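You operate a simulated robot arm through the tools that you are given. There is no shell and no other tool.

You run a simulated robot arm. Do the job below in one go: nothing can be reset, and whatever is moved stays where it is left.

TASK
Run the gravity table empty, stop it, then empty outlet 1 into its pan.
Fine: first stop the cylinder and shut the outlet rod; the table's long black window is clear when it stops; lever down again.

Only the result counts: the job must be done as asked and must still hold three seconds after the hand-in. Knocking over, shifting, dropping, spilling or breaking anything else fails it.

THE ROBOT
A 6-joint arm with a two-finger gripper, fixed in place. Base frame: the origin is at the foot of the arm, x ahead of it, y to its left, z up. Readings come in mm, rad, newtons and seconds.
Its first joint turns from -2.897 to 2.897 rad. Payload 3.43 kg.
The tool frame sits at the grasp point between the pads (the TCP): z along the fingers, y along the line on which they close. The tips reach 20 mm beyond it. Largest opening 190 mm; the body of the gripper starts 248 mm behind the TCP.
Orientation is told as [roll, pitch, yaw] about the base's x, y, z axes, in that order, counted from this pose: with the fingers straight down and closing along the base's y, the tool's x points along the base's -x, its y along +y and its z along -z.

THE INTERFACE
- The arm moves only by the tool play_rows. Its argument "commands" is a list of rows, each an object (a shift or turn left out is 0, a gripper value left out holds the last) with "grip": the closure, from 0 (fully open) to 1 (shut); "dp": the shift along the tool's x, y, z in units of 20 mm (1.0 is 20 mm), a list of three; "rot": the turn, a rotation vector about the tool's x, y, z in units of 5 degrees (1.0 is 5 degrees), a list of three. In form: [{"grip": grip, "dp": [dx, dy, dz], "rot": [ax, ay, az]}, ...]. A call has 1 to 20 rows; each row shifts and turns the commanded pose from where the row before left it, along the tool's axes as they then stand. A call with a number of a shift or a turn outside -1 to 1 is refused whole. Each row takes 0.2 s and may step no farther than 50 mm and 0.15 rad from the row before; otherwise, or with a gripper value out of range, the whole call is refused. A pose out of reach is approached as far as the arm can. The call stops where the force on the tool passes 90 N (or 10 N more than at its start, if that is more) or the arm is blocked; 0.2 s more then pass. Each finger travels about 153 mm/s and halts on what it meets, pressing with about 30 N; the grip force reading is that of the motor and also rises with nothing between the fingers. The clock runs only during rows and for 0.2 s after the last one: add rows that do not move to give the fingers time. The reply holds the time, the measured pose of the TCP, the force on the tool along the base axes, the opening and the grip force, in the units named above and with some noise, with the torque about the TCP (base axes, N m) and any sound that the robot's microphone picked up.
- Cameras (640 x 400 px; columns grow to the right, rows downward): "scene" is fixed at [49.5, -500.7, 1578]; the picture's right is [0.49, -0.87, 0.00], its down [-0.53, -0.30, -0.80] and it looks along [0.69, 0.39, -0.60] (base axes); focal length 214 px, centre (320, 200). "wrist" rides on the gripper at [70, -8, -288] in the tool frame; the picture's right is [0.12, 0.99, 0.00], its down [-0.96, 0.12, -0.25] and it looks along [-0.25, 0.03, 0.97] (tool axes); focal length 261 px, centre (320, 200). There is no depth. A picture from a camera that has moved, and an enlarged one, comes with that camera's place and axes in the base frame and with its lens.
- grab_frame(camera): a new picture of that camera. No time passes.
- move_column(by): slides the trunk up (or, below 0, down) by that many mm; the arm rides with it, the base frame stays. It gives what a move gives, with no picture.
- close_up(camera, box): a new picture of the part [left, top, right, bottom] of that camera's present view, enlarged. No time passes.
- hand_in(): hands the job in; it is judged then, once.

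Nothing tells you positions but the pictures and the camera data. Unless the task says otherwise, let go and move clear before handing in.

The tools are called after ">>>" as a command line: name --argument value ..., lists and objects as JSON in quotes. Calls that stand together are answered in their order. play_rows: Moves the arm, as the interface text tells. Its arguments: {"type":"object","properties":{"commands":{"type":"array","items":{"type":"object","properties":{"grip":{"type":"number"},"dp":{"type":"array","items":{"type":"number"}},"rot":{"type":"array","items":{"type":"number"}}}}}},"required":["commands"]} The other tools are called the same way: move_column (by) slides the trunk up or down; grab_frame (camera) takes a picture; close_up (camera, box) takes an enlarged picture of a part of a camera's view; hand_in () hands the job in.

At the start:

```text
time: 0.0
ee_pos: [592.4, -135.9, 1492.8]
ee_rot: [0.0, 0.001, 0.001]
force: [0.2, -0.6, 0.1]
moment: [0.03, 0.03, 0.0]
grip_width: 190.0
finger_force: 0.0
trunk travel left (down, up): [-350.0, 90.0]
```

scene: 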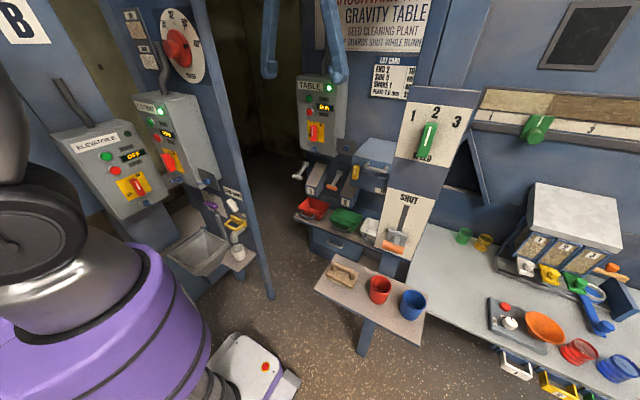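
wrist: 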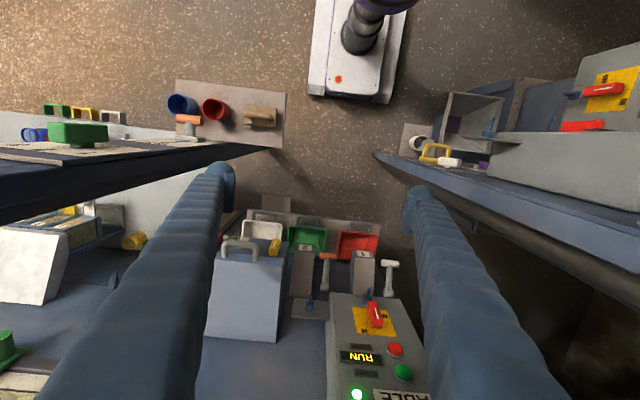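

I see a seed cleaning plant with several control panels (ELEVATOR, CYLINDER?, TABLE), gates and pans. I will look closer at all parts before moving.

>>> close_up --camera "scene" --box '[280, 60, 440, 160]'

>>> close_up --camera "scene" --box '[280, 150, 440, 250]'

>>> close_up --camera "scene" --box '[40, 80, 260, 220]'

>>> close_up --camera "scene" --box '[100, 0, 260, 100]'

>>> close_up --camera "scene" --box '[300, 0, 460, 100]'

>>> close_up --camera "scene" --box '[380, 80, 640, 240]'

>>> close_up --camera "scene" --box '[440, 220, 640, 400]'

>>> close_up --camera "wrist" --box '[200, 190, 440, 400]'

>>> close_up --camera "wrist" --box '[0, 60, 300, 260]'

>>> close_up --camera "wrist" --box '[380, 40, 640, 240]'

```text
4.00 times, centred on (360, 110) of scene
camera zoom: at [49.5, -500.7, 1578.0], right [0.49, -0.87, 0.0], down [-0.53, -0.3, -0.8], along [0.69, 0.39, -0.6], focal length 858 px, centre (160, 560)
```

zoom: 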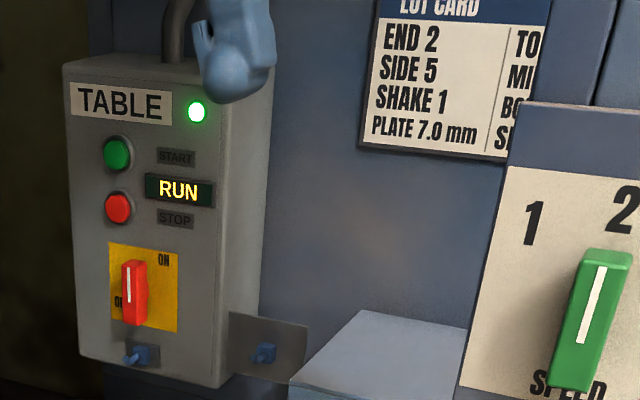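

```text
4.00 times, centred on (360, 200) of scene
camera zoom: at [49.5, -500.7, 1578.0], right [0.49, -0.87, 0.0], down [-0.53, -0.3, -0.8], along [0.69, 0.39, -0.6], focal length 858 px, centre (160, 200)
```

zoom: 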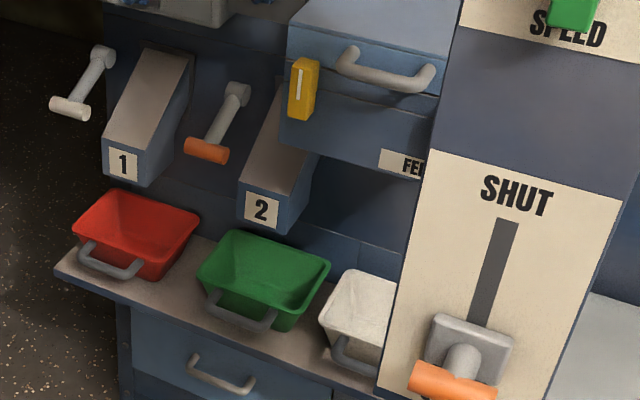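

```text
2.86 times, centred on (150, 150) of scene
camera zoom: at [49.5, -500.7, 1578.0], right [0.49, -0.87, 0.0], down [-0.53, -0.3, -0.8], along [0.69, 0.39, -0.6], focal length 613 px, centre (806, 343)
```

zoom: 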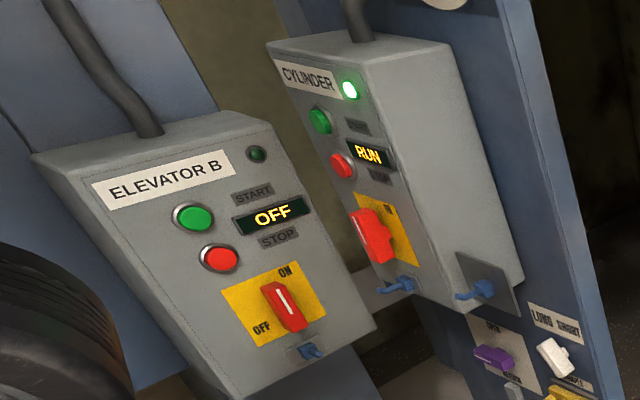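

```text
4.00 times, centred on (180, 50) of scene
camera zoom: at [49.5, -500.7, 1578.0], right [0.49, -0.87, 0.0], down [-0.53, -0.3, -0.8], along [0.69, 0.39, -0.6], focal length 858 px, centre (880, 800)
```

zoom: 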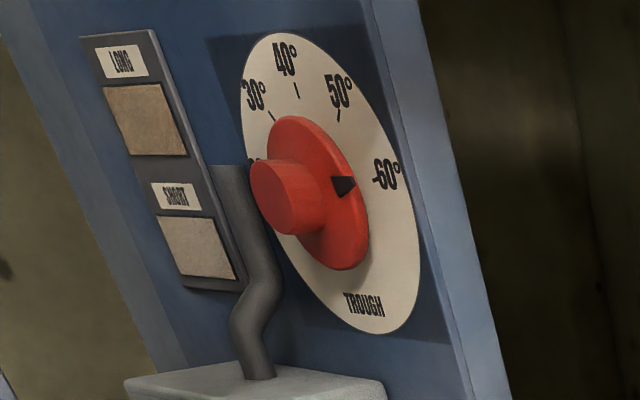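

```text
4.00 times, centred on (380, 50) of scene
camera zoom: at [49.5, -500.7, 1578.0], right [0.49, -0.87, 0.0], down [-0.53, -0.3, -0.8], along [0.69, 0.39, -0.6], focal length 858 px, centre (80, 800)
```

zoom: 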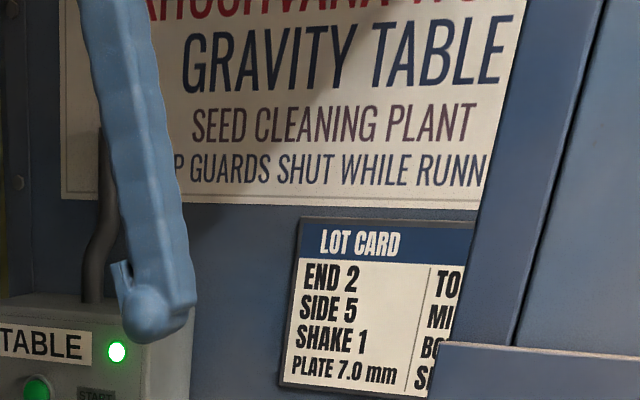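

```text
2.46 times, centred on (510, 160) of scene
camera zoom: at [49.5, -500.7, 1578.0], right [0.49, -0.87, 0.0], down [-0.53, -0.3, -0.8], along [0.69, 0.39, -0.6], focal length 528 px, centre (-148, 298)
```

zoom: 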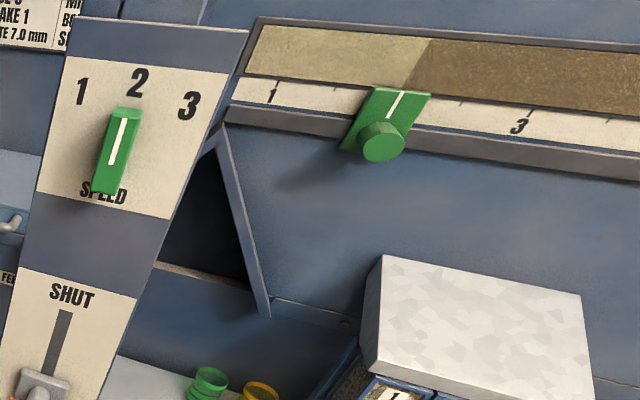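

```text
2.22 times, centred on (540, 310) of scene
camera zoom: at [49.5, -500.7, 1578.0], right [0.49, -0.87, 0.0], down [-0.53, -0.3, -0.8], along [0.69, 0.39, -0.6], focal length 477 px, centre (-169, -44)
```

zoom: 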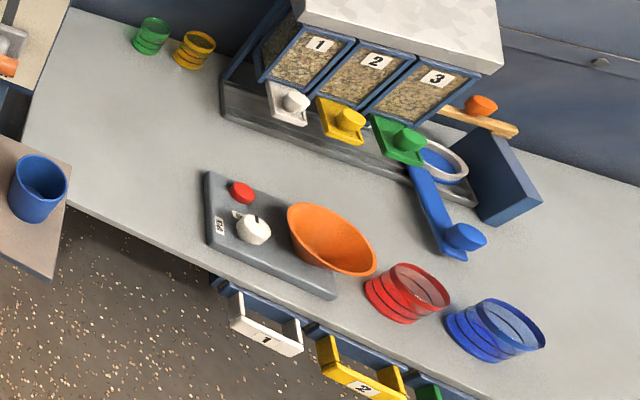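

```text
1.90 times, centred on (320, 295) of wrist
camera zoom: at [522.0, -144.5, 1780.1], right [-0.12, 0.99, 0.0], down [0.96, 0.12, 0.25], along [0.25, 0.03, -0.97], focal length 496 px, centre (320, 19)
```

zoom: 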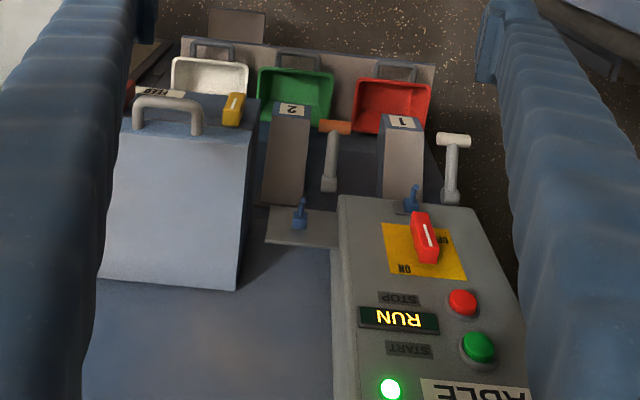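

```text
2.00 times, centred on (150, 160) of wrist
camera zoom: at [522.0, -144.5, 1780.1], right [-0.12, 0.99, 0.0], down [0.96, 0.12, 0.25], along [0.25, 0.03, -0.97], focal length 521 px, centre (660, 280)
```

zoom: 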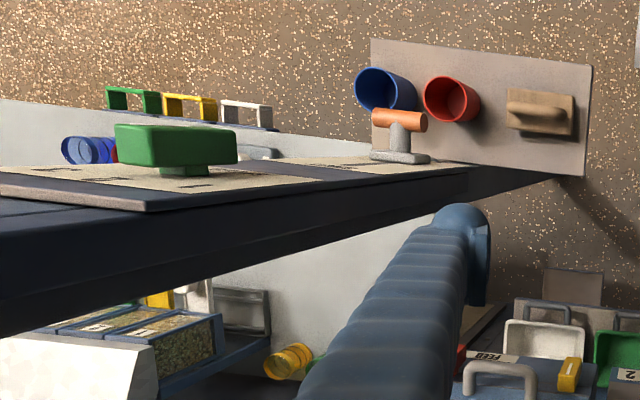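

```text
2.00 times, centred on (510, 140) of wrist
camera zoom: at [522.0, -144.5, 1780.1], right [-0.12, 0.99, 0.0], down [0.96, 0.12, 0.25], along [0.25, 0.03, -0.97], focal length 521 px, centre (-60, 320)
```

zoom: 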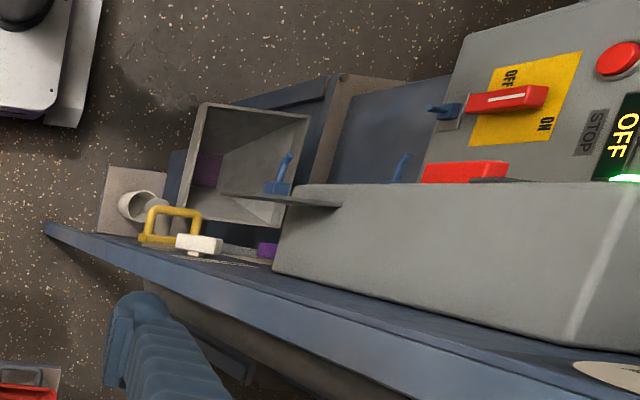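

The cylinder box reads RUN, the table box reads RUN, elevator OFF. I look closer at the rod panel, the cylinder's lower levers, and the possible windows.

>>> close_up --camera "scene" --box '[180, 170, 280, 290]'

>>> close_up --camera "scene" --box '[520, 0, 640, 80]'

>>> close_up --camera "scene" --box '[360, 50, 440, 110]'

>>> close_up --camera "scene" --box '[200, 0, 330, 160]'

>>> close_up --camera "scene" --box '[360, 180, 440, 260]'

>>> close_up --camera "scene" --box '[465, 75, 640, 185]'

>>> close_up --camera "scene" --box '[350, 110, 420, 180]'

>>> close_up --camera "wrist" --box '[400, 100, 520, 190]'

```text
3.33 times, centred on (230, 230) of scene
camera zoom: at [49.5, -500.7, 1578.0], right [0.49, -0.87, 0.0], down [-0.53, -0.3, -0.8], along [0.69, 0.39, -0.6], focal length 715 px, centre (620, 100)
```

zoom: 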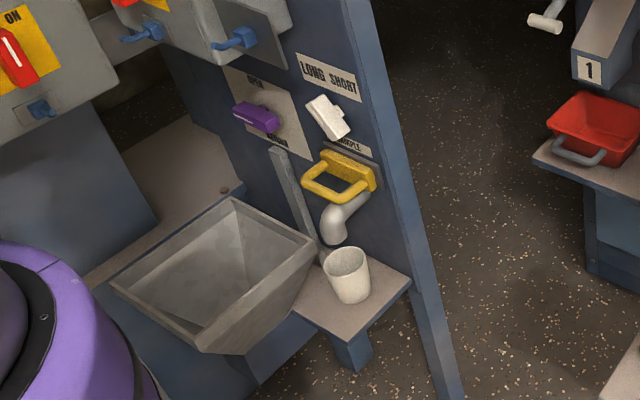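

```text
5.00 times, centred on (580, 40) of scene
camera zoom: at [49.5, -500.7, 1578.0], right [0.49, -0.87, 0.0], down [-0.53, -0.3, -0.8], along [0.69, 0.39, -0.6], focal length 1072 px, centre (-980, 1000)
```

zoom: 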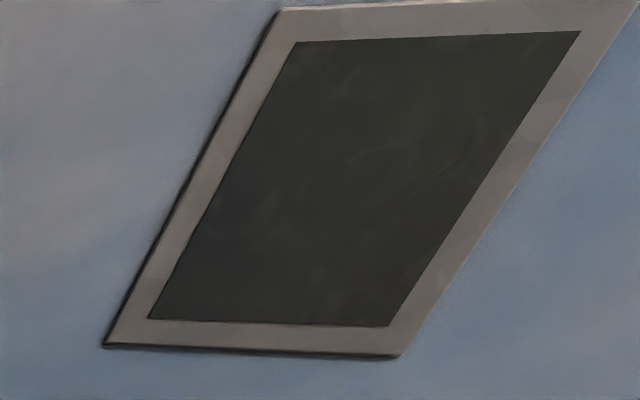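

```text
6.67 times, centred on (400, 80) of scene
camera zoom: at [49.5, -500.7, 1578.0], right [0.49, -0.87, 0.0], down [-0.53, -0.3, -0.8], along [0.69, 0.39, -0.6], focal length 1430 px, centre (-213, 1000)
```

zoom: 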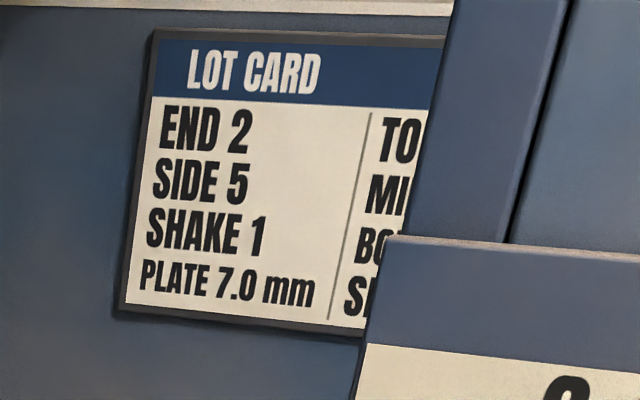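

```text
2.50 times, centred on (265, 80) of scene
camera zoom: at [49.5, -500.7, 1578.0], right [0.49, -0.87, 0.0], down [-0.53, -0.3, -0.8], along [0.69, 0.39, -0.6], focal length 536 px, centre (458, 500)
```

zoom: 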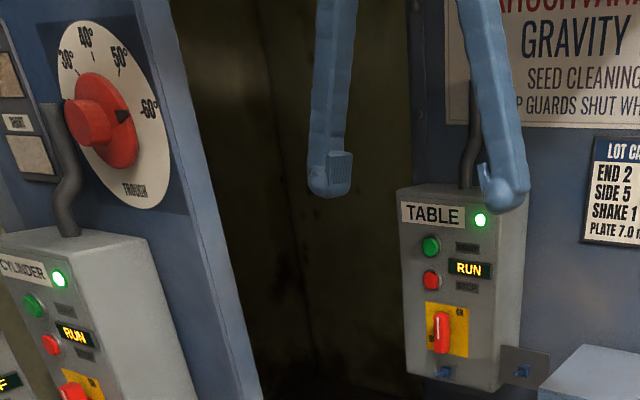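

```text
5.00 times, centred on (400, 220) of scene
camera zoom: at [49.5, -500.7, 1578.0], right [0.49, -0.87, 0.0], down [-0.53, -0.3, -0.8], along [0.69, 0.39, -0.6], focal length 1072 px, centre (-80, 100)
```

zoom: 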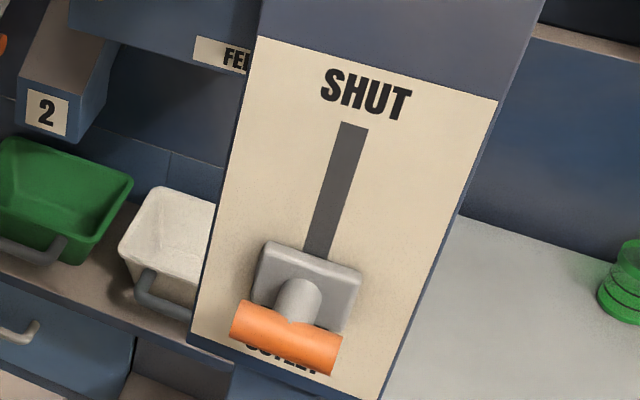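

```text
3.64 times, centred on (552, 130) of scene
camera zoom: at [49.5, -500.7, 1578.0], right [0.49, -0.87, 0.0], down [-0.53, -0.3, -0.8], along [0.69, 0.39, -0.6], focal length 780 px, centre (-526, 454)
```

zoom: 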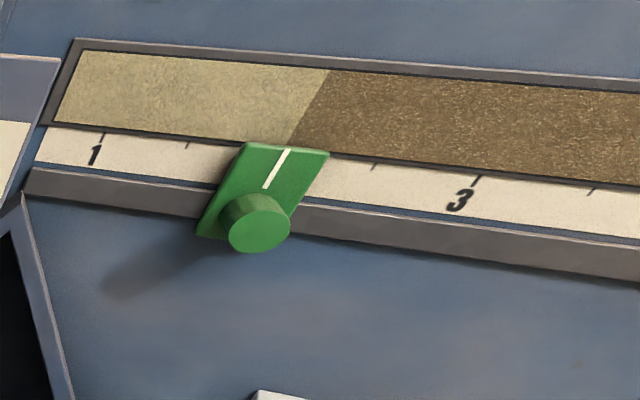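

```text
5.71 times, centred on (385, 145) of scene
camera zoom: at [49.5, -500.7, 1578.0], right [0.49, -0.87, 0.0], down [-0.53, -0.3, -0.8], along [0.69, 0.39, -0.6], focal length 1226 px, centre (-51, 514)
```

zoom: 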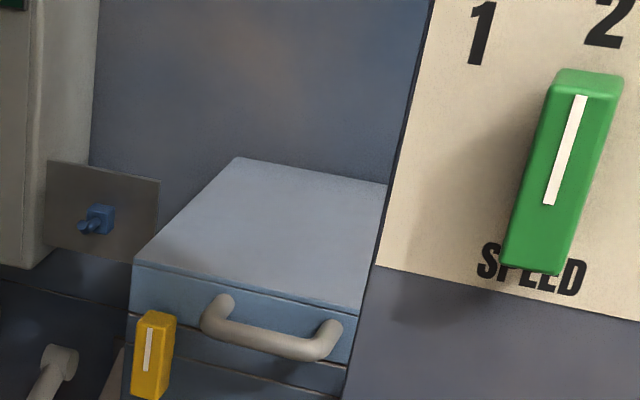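

```text
4.44 times, centred on (460, 145) of wrist
camera zoom: at [522.0, -144.5, 1780.1], right [-0.12, 0.99, 0.0], down [0.96, 0.12, 0.25], along [0.25, 0.03, -0.97], focal length 1158 px, centre (-302, 444)
```

zoom: 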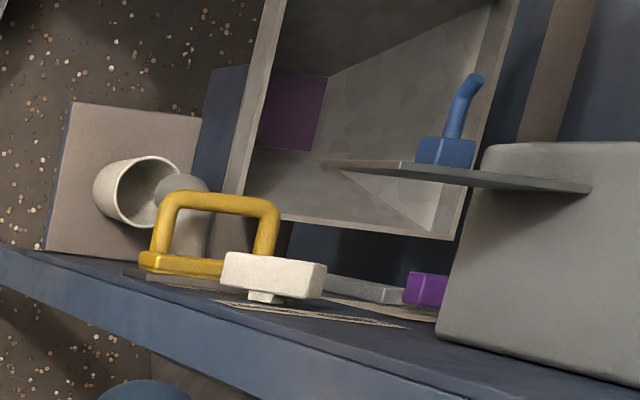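

The wall plates face roughly −x. I place the cylinder's STOP at about (440, 447, 1265), the outlet rod's orange handle at about (533, −480, 1079), the table's STOP at about (980, 85, 1285), and the white lever of outlet 1 at about (961, 170, 898). First I retract and close the fingers, then swing left to look at the cylinder panel.

>>> play_rows --commands '[{"grip": 1, "dp": [1, 0, 0]}, {"dp": [1, 0, 0]}, {"dp": [1, 0, 0]}, {"dp": [1, 0, 0]}, {"dp": [1, 0, 0]}, {"dp": [1, 0, 0]}, {"dp": [1, 0, 0]}, {"dp": [1, 0, 0]}, {"dp": [1, 0.5, 0]}, {"dp": [1, 1, 0]}, {"dp": [1, 1, 0]}, {"dp": [1, 1, 0]}, {"dp": [0, 1, 0]}, {"dp": [0, 1, 0]}, {"dp": [0, 1, 0]}, {"dp": [0, 1, 0]}, {"dp": [0, 1, 0]}, {"dp": [0, 1, 0]}, {"dp": [0, 1, 0]}, {"dp": [0, 1, 0]}]'

```text
time: 4.2
ee_pos: [349.8, 93.9, 1494.2]
ee_rot: [0.0, 0.0, 0.001]
force: [0.4, 0.5, 0.1]
moment: [-0.02, -0.03, 0.01]
grip_width: 0.0
finger_force: 29.8
trunk travel left (down, up): [-350.0, 90.0]
```

The arm is at (350, 94, 1494) with the fingers shut. I go on to the left and begin tilting the tool towards +x.

>>> play_rows --commands '[{"dp": [0, 1, 0]}, {"dp": [0, 1, 0]}, {"dp": [0, 1, 0]}, {"dp": [0, 1, 0]}, {"dp": [0, 1, 0]}, {"dp": [0, 1, 0]}, {"dp": [0, 1, 0]}, {"dp": [0, 1, 0]}, {"dp": [0, 1, 0]}, {"dp": [0, 1, 0]}, {"rot": [0, -1, 0]}, {"rot": [0, -1, 0]}, {"rot": [0, -1, 0]}, {"rot": [0, -1, 0]}, {"rot": [0, -1, 0]}, {"rot": [0, -1, 0]}, {"rot": [0, -1, 0]}, {"rot": [0, -1, 0]}, {"rot": [0, -1, 0]}]'

>>> grab_frame --camera "wrist"

>>> grab_frame --camera "scene"

```text
time: 7.9
ee_pos: [418.4, 254.7, 1523.2]
ee_rot: [0.075, -0.653, -0.248]
force: [-0.3, 1.0, -1.2]
moment: [0.0, 0.01, -0.05]
grip_width: 0.0
finger_force: 29.6
trunk travel left (down, up): [-350.0, 90.0]
stopped in row 18: the arm was blocked; the commanded pose is now the measured one
```

```text
taken
camera wrist: at [188.0, 283.1, 1708.3], right [0.11, 0.99, -0.02], down [0.61, -0.06, 0.79], along [0.78, -0.1, -0.62], focal length 261 px, centre (320, 200)
```

wrist: 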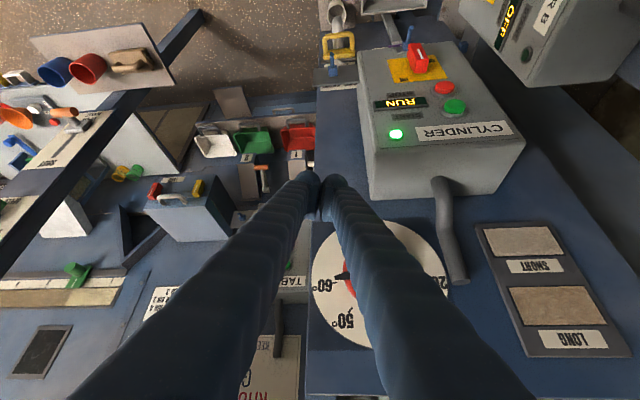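

```text
taken
```

scene: 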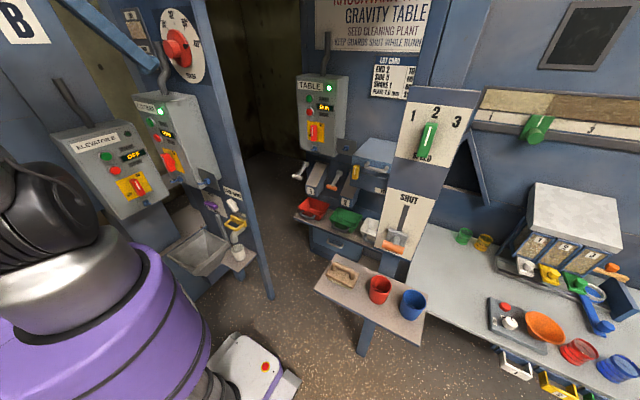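

From two views the cylinder STOP button is at about (453, 466, 1259) on a face looking to −x. The arm stopped because the wrist was too close to its own base. I move further left and down, straighten the yaw, and check.

>>> play_rows --commands '[{"dp": [0.52, 0.94, 0.09]}, {"dp": [0.52, 0.94, 0.09]}, {"dp": [0.52, 0.94, 0.09]}, {"dp": [0.52, 0.94, 0.09]}, {"dp": [0.52, 0.94, 0.09]}, {"dp": [0.52, 0.94, 0.09]}, {"dp": [0.52, 0.94, 0.09]}, {"dp": [0.52, 0.94, 0.09]}, {"dp": [0.52, 0.94, 0.09]}, {"rot": [-0.57, 0.06, -0.75]}, {"rot": [-0.57, 0.06, -0.75]}, {"rot": [-0.57, 0.06, -0.75]}]'

```text
time: 9.2
ee_pos: [409.2, 348.6, 1585.3]
ee_rot: [0.332, -0.649, -0.425]
force: [1.0, -0.3, -0.1]
moment: [0.04, -0.02, 0.0]
grip_width: 0.1
finger_force: 29.9
trunk travel left (down, up): [-350.0, 90.0]
stopped in row 6: the arm was blocked; the commanded pose is now the measured one
```

The arm drifted again and was blocked. I look at where the links are.

>>> grab_frame --camera "scene"

>>> grab_frame --camera "wrist"

```text
taken
```

scene: 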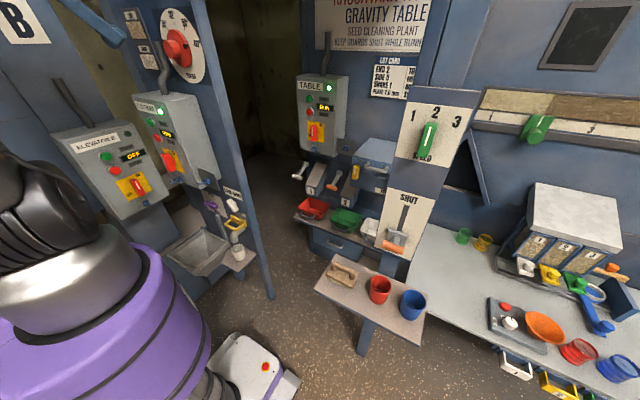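

```text
taken
camera wrist: at [167.4, 346.4, 1756.9], right [0.12, 0.97, 0.19], down [0.56, -0.22, 0.8], along [0.82, 0.01, -0.57], focal length 261 px, centre (320, 200)
```

wrist: 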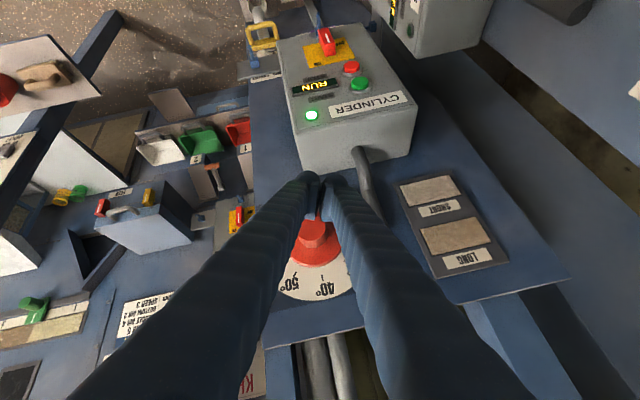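

The wrist seems limited in how near the shoulder it can fold; lowering the trunk gives it room. I lower it by 120 mm (the tip stays above the cylinder box) and then check.

>>> move_column --by -100

>>> play_rows --commands '[{"dp": [0.6, 0, -0.3]}, {"dp": [0.6, 0, -0.3]}, {"dp": [0.6, 0, -0.3]}, {"dp": [0.6, 0, -0.3]}]'

```text
time: 10.6
ee_pos: [407.0, 350.6, 1485.2]
ee_rot: [0.333, -0.649, -0.423]
force: [0.0, -0.2, 0.4]
moment: [0.01, -0.03, -0.01]
grip_width: 0.2
finger_force: 29.8
trunk travel left (down, up): [-250.0, 190.0]
```

```text
time: 11.8
ee_pos: [377.3, 397.5, 1534.2]
ee_rot: [0.467, -0.625, -0.527]
force: [0.4, 0.3, -0.5]
moment: [0.02, 0.0, 0.0]
grip_width: 0.2
finger_force: 30.4
trunk travel left (down, up): [-250.0, 190.0]
stopped in row 4: the arm was blocked; the commanded pose is now the measured one
```

The pose with the tool tangential to the arm is awkward for the wrist. I turn the tool to a natural radial attitude (leaning about 31° outward at 45° yaw), so only the fingertip will meet the button.

>>> play_rows --commands '[{"rot": [-0.29, 0.9, 0]}, {"rot": [-0.29, 0.9, 0]}, {"rot": [-0.29, 0.9, 0]}, {"rot": [-0.29, 0.9, 0]}, {"rot": [-0.29, 0.9, 0]}, {"rot": [0, 0, -1]}, {"rot": [0, 0, -1]}, {"rot": [0, 0, -1]}, {"rot": [0, 0, -1]}, {"rot": [0, 0, -1]}, {"rot": [0, 0, -1]}, {"rot": [0, 0, -1]}, {"rot": [0, 0, -1]}, {"rot": [0, 0, -1]}, {"rot": [0, 0, -1]}, {"rot": [0, 0, -1]}, {"rot": [0, 0, -0.9]}]'

>>> grab_frame --camera "scene"

>>> grab_frame --camera "wrist"

```text
time: 15.3
ee_pos: [375.3, 398.6, 1533.1]
ee_rot: [-0.001, -0.57, 0.792]
force: [0.7, 0.2, 0.5]
moment: [0.03, 0.01, -0.03]
grip_width: 0.0
finger_force: 29.4
trunk travel left (down, up): [-250.0, 190.0]
```

```text
taken
```

scene: 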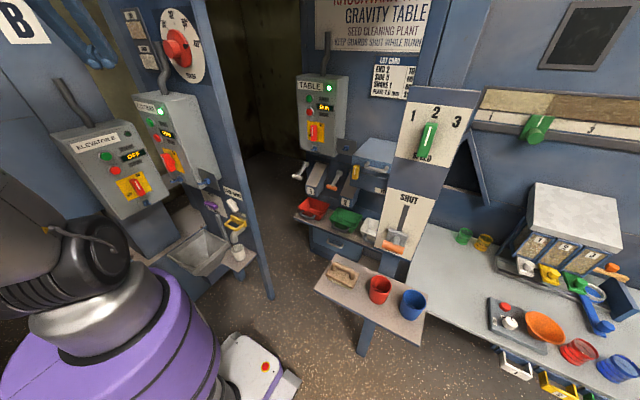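

```text
taken
camera wrist: at [231.1, 240.5, 1737.5], right [-0.78, 0.63, -0.06], down [0.39, 0.56, 0.73], along [0.49, 0.54, -0.68], focal length 261 px, centre (320, 200)
```

wrist: 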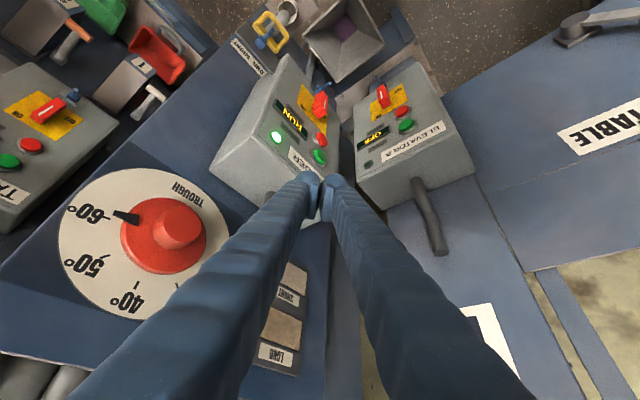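

This attitude works and the panel is in view. I shift 58 mm to +y, then lower the trunk so that the tip comes in front of the STOP button with a gap of about 45 mm.

>>> play_rows --commands '[{"dp": [-0.58, 0.68, 0.37]}, {"dp": [-0.58, 0.68, 0.37]}, {"dp": [-0.58, 0.68, 0.37]}]'

>>> move_column --by -120

>>> grab_frame --camera "wrist"

>>> grab_frame --camera "scene"

```text
time: 16.1
ee_pos: [374.7, 458.4, 1532.4]
ee_rot: [-0.002, -0.565, 0.792]
force: [0.0, 0.8, -0.2]
moment: [0.0, 0.02, 0.03]
grip_width: 0.0
finger_force: 29.5
trunk travel left (down, up): [-250.0, 190.0]
```

```text
time: 17.6
ee_pos: [374.3, 456.9, 1413.1]
ee_rot: [-0.001, -0.568, 0.791]
force: [-0.4, -0.3, 0.1]
moment: [-0.01, -0.01, 0.0]
grip_width: 0.0
finger_force: 30.1
trunk travel left (down, up): [-130.0, 310.0]
```

```text
taken
camera wrist: at [230.3, 299.1, 1617.1], right [-0.78, 0.63, -0.06], down [0.39, 0.56, 0.73], along [0.49, 0.54, -0.68], focal length 261 px, centre (320, 200)
```

wrist: 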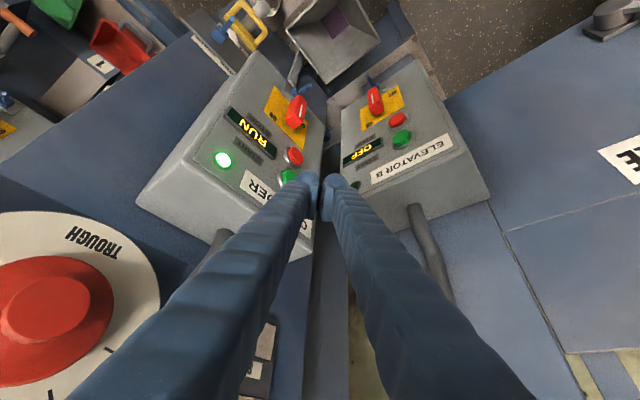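

```text
taken
```

scene: 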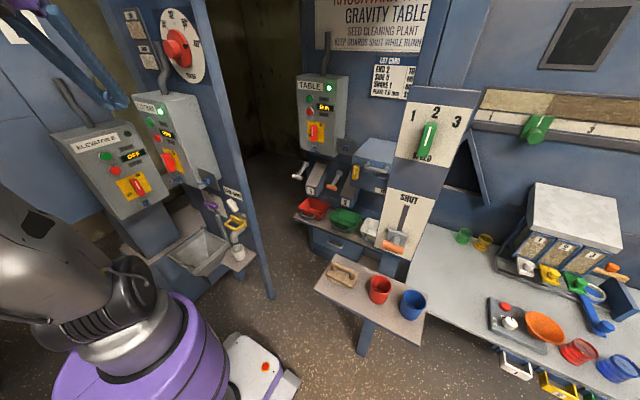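

The STOP is confirmed at about (455, 470, 1259) and the cylinder still reads RUN. I lower further and then look before pressing.

>>> move_column --by -130

>>> play_rows --commands '[{"dp": [0.45, 0, 0.7]}, {"dp": [0, 0, 0]}]'

>>> grab_frame --camera "wrist"

>>> close_up --camera "scene" --box '[60, 60, 240, 200]'

```text
time: 19.2
ee_pos: [375.3, 458.5, 1283.8]
ee_rot: [0.0, -0.569, 0.79]
force: [-0.7, 0.5, 1.1]
moment: [-0.05, -0.01, -0.01]
grip_width: 0.0
finger_force: 29.5
trunk travel left (down, up): [0.0, 440.0]
```

```text
time: 19.8
ee_pos: [374.9, 457.3, 1266.5]
ee_rot: [0.001, -0.568, 0.791]
force: [0.4, -0.3, -1.1]
moment: [-0.04, 0.02, -0.01]
grip_width: 0.0
finger_force: 30.1
trunk travel left (down, up): [0.0, 440.0]
```

```text
taken
camera wrist: at [230.5, 299.5, 1470.8], right [-0.78, 0.63, -0.06], down [0.39, 0.56, 0.73], along [0.49, 0.54, -0.68], focal length 261 px, centre (320, 200)
```

wrist: 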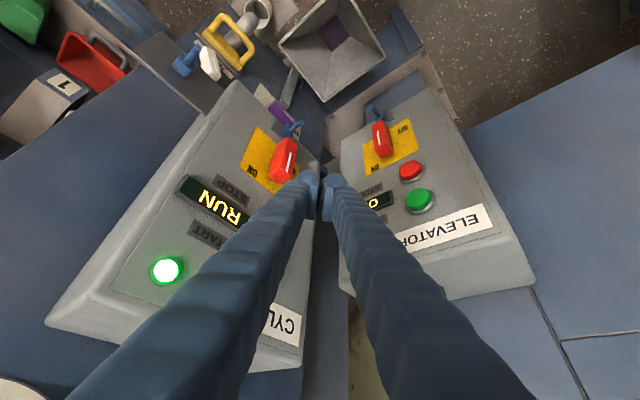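

```text
2.86 times, centred on (150, 130) of scene
camera zoom: at [49.5, -500.7, 1578.0], right [0.49, -0.87, 0.0], down [-0.53, -0.3, -0.8], along [0.69, 0.39, -0.6], focal length 613 px, centre (806, 400)
```

zoom: 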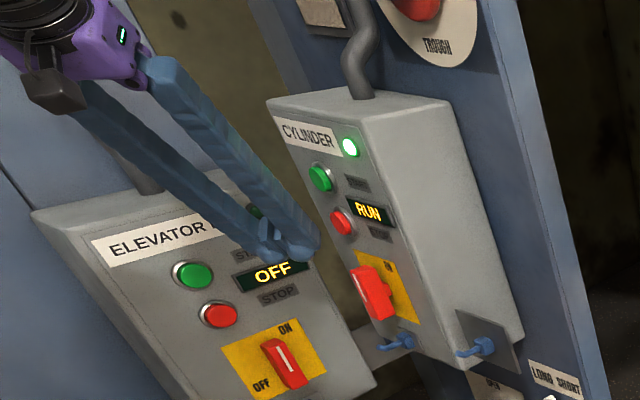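

The finger arms splay outward, so a less oblique yaw gives more clearance from the START button. I turn the yaw to about 0.45, centre on STOP, and close to about 10 mm.

>>> play_rows --commands '[{"rot": [0.53, 0, 0.82]}, {"rot": [0.53, 0, 0.82]}, {"rot": [0.53, 0, 0.82]}, {"rot": [0.53, 0, 0.82]}, {"dp": [-0.2, 0.5, 0.13]}, {"dp": [-0.66, -0.38, 0.43]}, {"dp": [-0.53, -0.3, 0.34]}, {"dp": [0, 0, 0]}]'

>>> grab_frame --camera "wrist"

>>> close_up --camera "scene" --box '[100, 80, 220, 180]'

```text
time: 21.6
ee_pos: [407.3, 468.7, 1266.1]
ee_rot: [-0.002, -0.568, 0.45]
force: [0.1, -0.3, -0.7]
moment: [-0.01, 0.03, 0.02]
grip_width: 0.0
finger_force: 30.0
trunk travel left (down, up): [0.0, 440.0]
```

```text
taken
camera wrist: at [217.0, 367.9, 1469.6], right [-0.52, 0.85, -0.07], down [0.56, 0.4, 0.73], along [0.64, 0.34, -0.68], focal length 261 px, centre (320, 200)
```

wrist: 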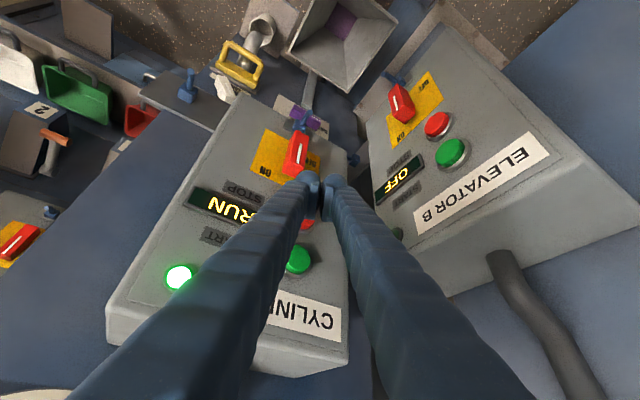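

```text
4.00 times, centred on (160, 130) of scene
camera zoom: at [49.5, -500.7, 1578.0], right [0.49, -0.87, 0.0], down [-0.53, -0.3, -0.8], along [0.69, 0.39, -0.6], focal length 858 px, centre (960, 480)
```

zoom: 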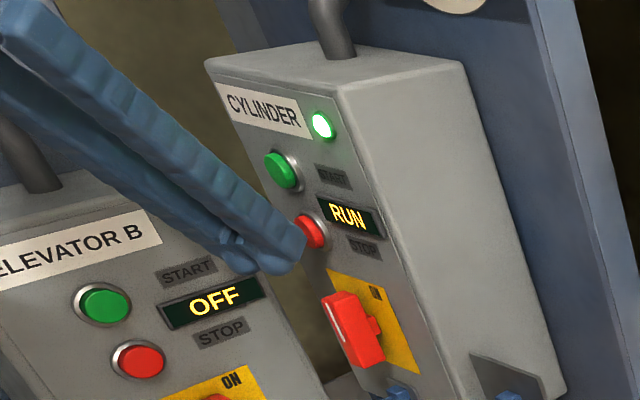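

The tip is just in front of STOP and clear of START. I advance along +x in small steps.

>>> play_rows --commands '[{"dp": [-0.152, -0.087, 0.097]}, {"dp": [-0.152, -0.087, 0.097]}, {"dp": [-0.152, -0.087, 0.097]}, {"dp": [-0.152, -0.087, 0.097]}]'

>>> close_up --camera "scene" --box '[100, 80, 220, 180]'

```text
time: 22.6
ee_pos: [420.5, 468.1, 1266.3]
ee_rot: [0.001, -0.568, 0.451]
force: [-4.3, -0.2, 0.6]
moment: [-0.01, -0.04, 0.0]
grip_width: 0.2
finger_force: 30.1
trunk travel left (down, up): [0.0, 440.0]
heard: click
```

```text
4.00 times, centred on (160, 130) of scene
camera zoom: at [49.5, -500.7, 1578.0], right [0.49, -0.87, 0.0], down [-0.53, -0.3, -0.8], along [0.69, 0.39, -0.6], focal length 858 px, centre (960, 480)
```

zoom: 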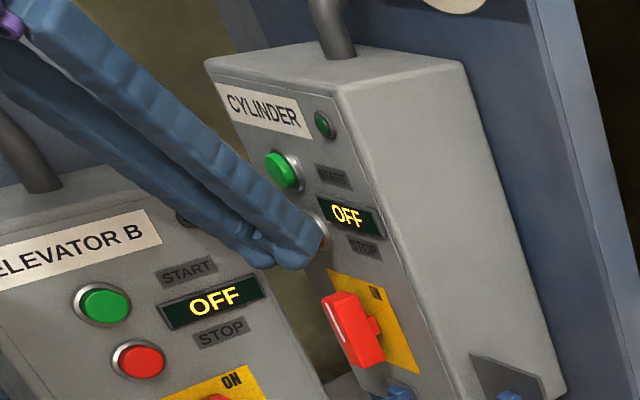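

The cylinder now reads OFF. I back away, bring the tool vertical and turn the yaw ready for the outlet rod on the right.

>>> play_rows --commands '[{"dp": [0.5, 0.29, -0.32]}, {"dp": [0.758, 0.435, -0.486]}, {"dp": [0.758, 0.435, -0.486]}, {"rot": [0, 0.93, 0]}, {"rot": [0, 0.93, 0]}, {"rot": [0, 0.93, 0]}, {"rot": [0, 0.93, 0]}, {"rot": [0, 0.93, 0]}, {"rot": [0, 0.93, 0]}, {"rot": [0, 0.93, 0]}, {"rot": [0, 0, 0.97]}, {"rot": [0, 0, 0.97]}, {"rot": [0, 0, 0.97]}, {"rot": [0, 0, 0.97]}, {"rot": [0, 0, 0.97]}, {"rot": [0, 0, 0.97]}, {"rot": [0, 0, 0.97]}, {"rot": [0, 0, 0.97]}, {"rot": [0, 0, 0.97]}, {"rot": [0, 0, 0.97]}]'

>>> grab_frame --camera "scene"

```text
time: 24.6
ee_pos: [340.7, 422.8, 1365.1]
ee_rot: [0.091, -0.282, 0.428]
force: [-1.3, -0.5, 0.6]
moment: [0.21, -0.16, 0.0]
grip_width: 0.0
finger_force: 29.8
trunk travel left (down, up): [0.0, 440.0]
stopped in row 9: the arm was blocked; the commanded pose is now the measured one
```

```text
taken
```

scene: 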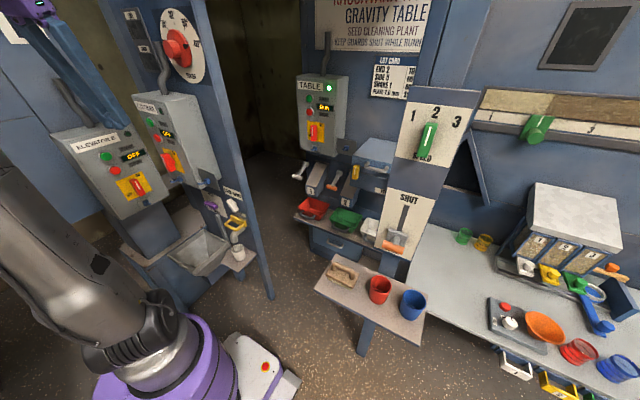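

The wrist ran out of reach upward with the trunk so low. I raise the trunk 150 mm, lower the hand relative to it, and straighten the tool.

>>> move_column --by 150

>>> play_rows --commands '[{"dp": [0.278, -0.086, 0.95]}, {"dp": [0.278, -0.086, 0.95]}, {"dp": [0.278, -0.086, 0.95]}, {"dp": [0.278, -0.086, 0.95]}, {"dp": [0.278, -0.086, 0.95]}, {"dp": [0.278, -0.086, 0.95]}, {"rot": [0.26, 0.81, 0]}, {"rot": [0.26, 0.81, 0]}, {"rot": [0.26, 0.81, 0]}, {"rot": [0.26, 0.81, 0]}]'

```text
time: 26.3
ee_pos: [341.5, 424.6, 1514.9]
ee_rot: [0.095, -0.28, 0.428]
force: [0.0, 0.1, 0.3]
moment: [0.0, -0.02, 0.01]
grip_width: 0.0
finger_force: 29.9
trunk travel left (down, up): [-150.0, 290.0]
```

```text
time: 28.5
ee_pos: [316.1, 389.0, 1478.2]
ee_rot: [0.08, -0.148, 0.434]
force: [-0.7, -1.5, 0.2]
moment: [0.27, -0.07, 0.01]
grip_width: 0.0
finger_force: 30.0
trunk travel left (down, up): [-150.0, 290.0]
stopped in row 10: the arm was blocked; the commanded pose is now the measured one
```

I keep lowering the hand relative to the trunk, then finish straightening.

>>> play_rows --commands '[{"dp": [0.147, -0.08, 0.98]}, {"dp": [0.147, -0.08, 0.98]}, {"dp": [0.147, -0.08, 0.98]}, {"dp": [0.147, -0.08, 0.98]}, {"dp": [0.147, -0.08, 0.98]}, {"dp": [0.147, -0.08, 0.98]}, {"dp": [0.147, -0.08, 0.98]}, {"rot": [0.46, 0.85, 0]}, {"rot": [0.46, 0.85, 0]}, {"rot": [0, 0, 0.9]}, {"rot": [0, 0, 0.9]}, {"rot": [0, 0, 0.9]}, {"rot": [0, 0, 0.9]}, {"rot": [0, 0, 0.9]}]'

>>> grab_frame --camera "scene"

>>> grab_frame --camera "wrist"

```text
time: 31.7
ee_pos: [307.6, 377.7, 1377.7]
ee_rot: [0.062, -0.052, 0.044]
force: [-0.9, -0.5, 0.8]
moment: [0.1, -0.09, 0.01]
grip_width: 0.0
finger_force: 30.5
trunk travel left (down, up): [-150.0, 290.0]
stopped in row 14: the arm was blocked; the commanded pose is now the measured one
```

```text
taken
```

scene: 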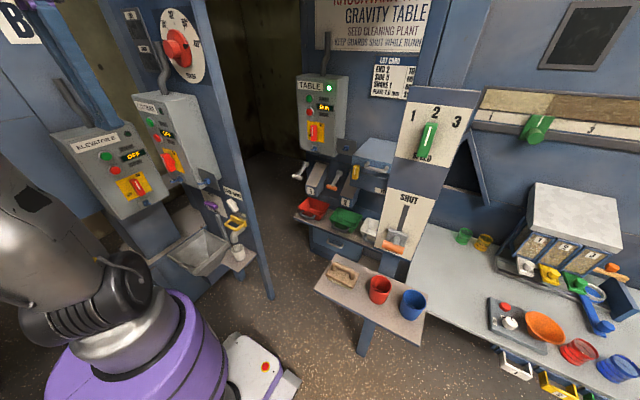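

```text
taken
camera wrist: at [224.4, 347.2, 1660.3], right [-0.16, 0.98, 0.06], down [0.94, 0.14, 0.3], along [0.29, 0.1, -0.95], focal length 261 px, centre (320, 200)
```

wrist: 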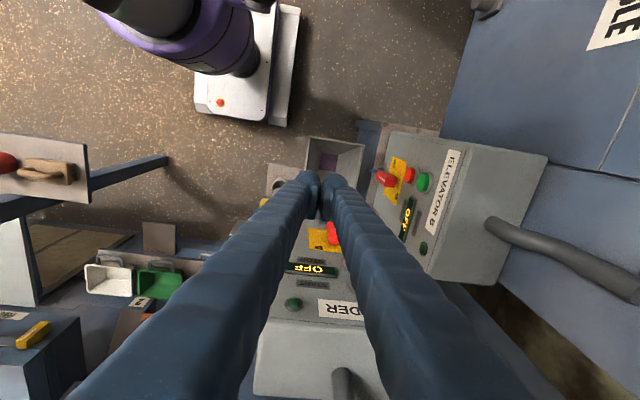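

I move toward the middle while lowering a little; the tool is nearly vertical.

>>> play_rows --commands '[{"dp": [0, -0.5, 0.95]}, {"dp": [0, -0.8, 0.9]}, {"dp": [0, -1, 0.5]}, {"dp": [0, -1, 0.5]}, {"dp": [0, -1, 0.5]}, {"dp": [0, -1, 0]}, {"dp": [0, -1, 0]}, {"dp": [0, -1, 0]}, {"dp": [0, -1, 0]}, {"dp": [-0.5, -1, 0]}, {"dp": [-0.5, -1, 0]}, {"dp": [-0.5, -1, 0]}, {"dp": [-0.5, -1, 0]}, {"dp": [-0.5, -1, 0]}, {"dp": [-0.5, -1, 0]}, {"dp": [-0.5, -1, 0]}, {"dp": [-0.5, -1, 0]}, {"dp": [-0.5, -1, 0]}, {"dp": [-0.5, -1, 0]}, {"dp": [-0.5, -1, 0]}]'

```text
time: 35.9
ee_pos: [441.2, 1.9, 1291.5]
ee_rot: [0.055, -0.047, 0.044]
force: [-0.2, 0.4, -0.1]
moment: [0.01, -0.01, 0.04]
grip_width: 0.1
finger_force: 29.9
trunk travel left (down, up): [-150.0, 290.0]
```

Reach is comfortable here. I go right toward the outlet rod, staying at z ≈ 1290, and look.

>>> play_rows --commands '[{"dp": [0, -1, 0]}, {"dp": [0, -1, 0]}, {"dp": [0, -1, 0]}, {"dp": [0, -1, 0]}, {"dp": [0, -1, 0]}, {"dp": [0, -1, 0]}, {"dp": [0, -1, 0]}, {"dp": [0, -1, 0]}, {"dp": [0, -1, 0]}, {"dp": [0, -1, 0]}, {"dp": [0, -1, 0]}, {"dp": [0, -1, 0]}, {"dp": [0.3, -1, 0]}, {"dp": [0.3, -1, 0]}, {"dp": [0.3, -1, 0]}, {"dp": [0.3, -1, 0]}, {"dp": [0.3, -1, 0]}, {"dp": [0.3, -1, 0]}, {"dp": [0.3, -1, 0]}, {"dp": [0.3, -1, 0]}]'

>>> grab_frame --camera "wrist"

>>> grab_frame --camera "scene"

```text
time: 40.1
ee_pos: [410.0, -399.3, 1266.8]
ee_rot: [0.055, -0.047, 0.043]
force: [-0.1, -0.5, -0.1]
moment: [0.01, -0.01, -0.03]
grip_width: 0.0
finger_force: 29.7
trunk travel left (down, up): [-150.0, 290.0]
```

```text
taken
camera wrist: at [328.9, -426.8, 1550.3], right [-0.17, 0.98, 0.05], down [0.94, 0.14, 0.3], along [0.29, 0.1, -0.95], focal length 261 px, centre (320, 200)
```

wrist: 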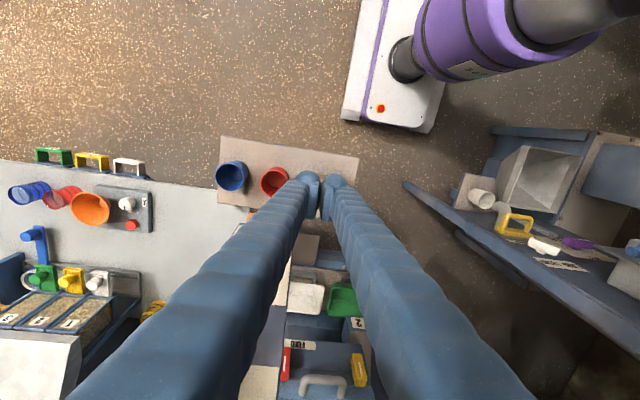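

```text
taken
```

scene: 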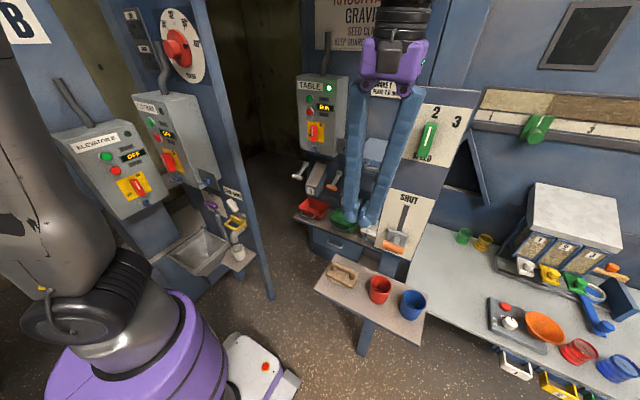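

I turn and tilt the tool toward the rod's plate to see it.

>>> play_rows --commands '[{"rot": [0.63, 0, 0]}, {"rot": [0, 0, 1]}, {"rot": [0, 0, 1]}, {"rot": [0, 0, 1]}, {"rot": [0, 0, 1]}, {"rot": [0, -1, 0]}, {"rot": [0, -1, 0]}, {"rot": [0, -1, 0]}, {"rot": [0, -1, 0]}, {"rot": [0, -1, 0]}, {"rot": [0, -1, 0]}, {"rot": [0, -1, 0]}, {"rot": [0, -1, 0]}]'

>>> grab_frame --camera "wrist"

>>> grab_frame --camera "scene"

```text
time: 43.1
ee_pos: [412.2, -403.4, 1235.2]
ee_rot: [0.086, -0.705, -0.363]
force: [0.4, -0.8, -0.6]
moment: [0.1, 0.0, 0.05]
grip_width: 0.0
finger_force: 30.6
trunk travel left (down, up): [-150.0, 290.0]
stopped in row 13: the arm was blocked; the commanded pose is now the measured one
```

```text
taken
camera wrist: at [177.9, -349.6, 1407.2], right [0.21, 0.98, -0.01], down [0.56, -0.11, 0.82], along [0.8, -0.18, -0.57], focal length 261 px, centre (320, 200)
```

wrist: 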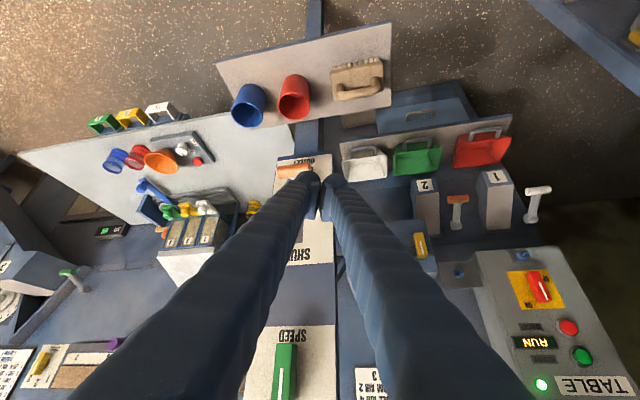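

```text
taken
```

scene: 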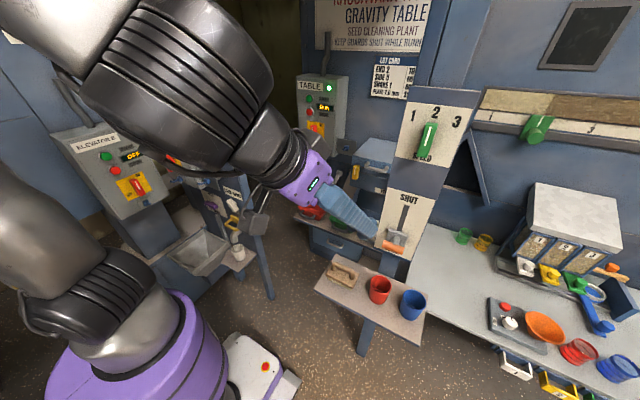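

The orange rod handle is in view. I zoom in on it to judge its size and clearance.

>>> close_up --camera "wrist" --box '[250, 130, 370, 280]'

>>> close_up --camera "scene" --box '[340, 170, 440, 270]'

>>> close_up --camera "wrist" --box '[380, 120, 580, 260]'

```text
2.67 times, centred on (310, 205) of wrist
camera zoom: at [177.9, -349.6, 1407.2], right [0.21, 0.98, -0.01], down [0.56, -0.11, 0.82], along [0.8, -0.18, -0.57], focal length 695 px, centre (347, 187)
```

zoom: 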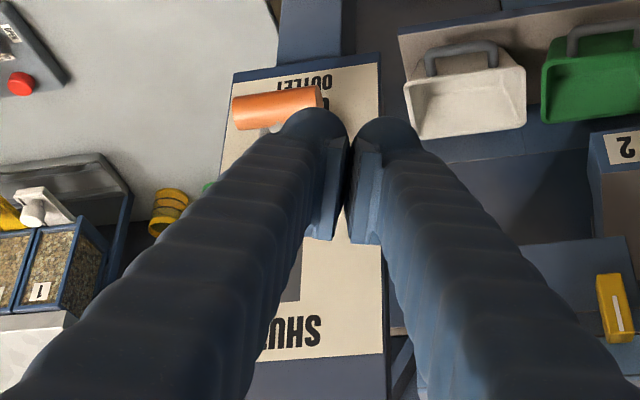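

```text
4.00 times, centred on (390, 220) of scene
camera zoom: at [49.5, -500.7, 1578.0], right [0.49, -0.87, 0.0], down [-0.53, -0.3, -0.8], along [0.69, 0.39, -0.6], focal length 858 px, centre (40, 120)
```

zoom: 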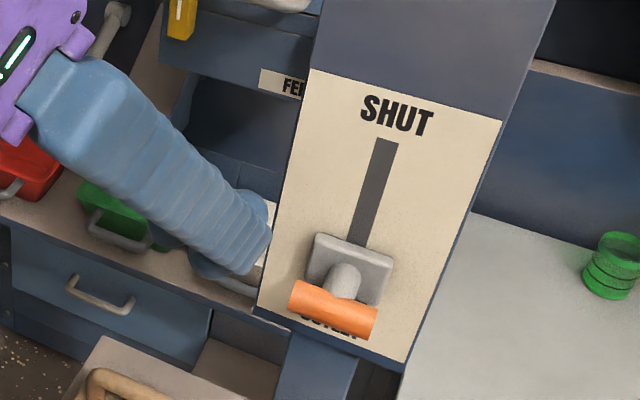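

```text
2.86 times, centred on (480, 190) of wrist
camera zoom: at [177.9, -349.6, 1407.2], right [0.21, 0.98, -0.01], down [0.56, -0.11, 0.82], along [0.8, -0.18, -0.57], focal length 745 px, centre (-137, 229)
```

zoom: 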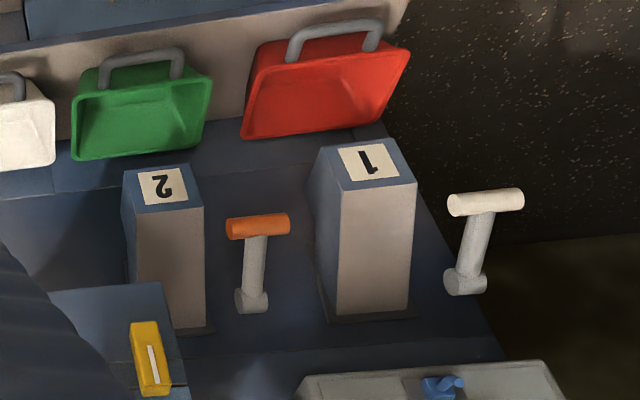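

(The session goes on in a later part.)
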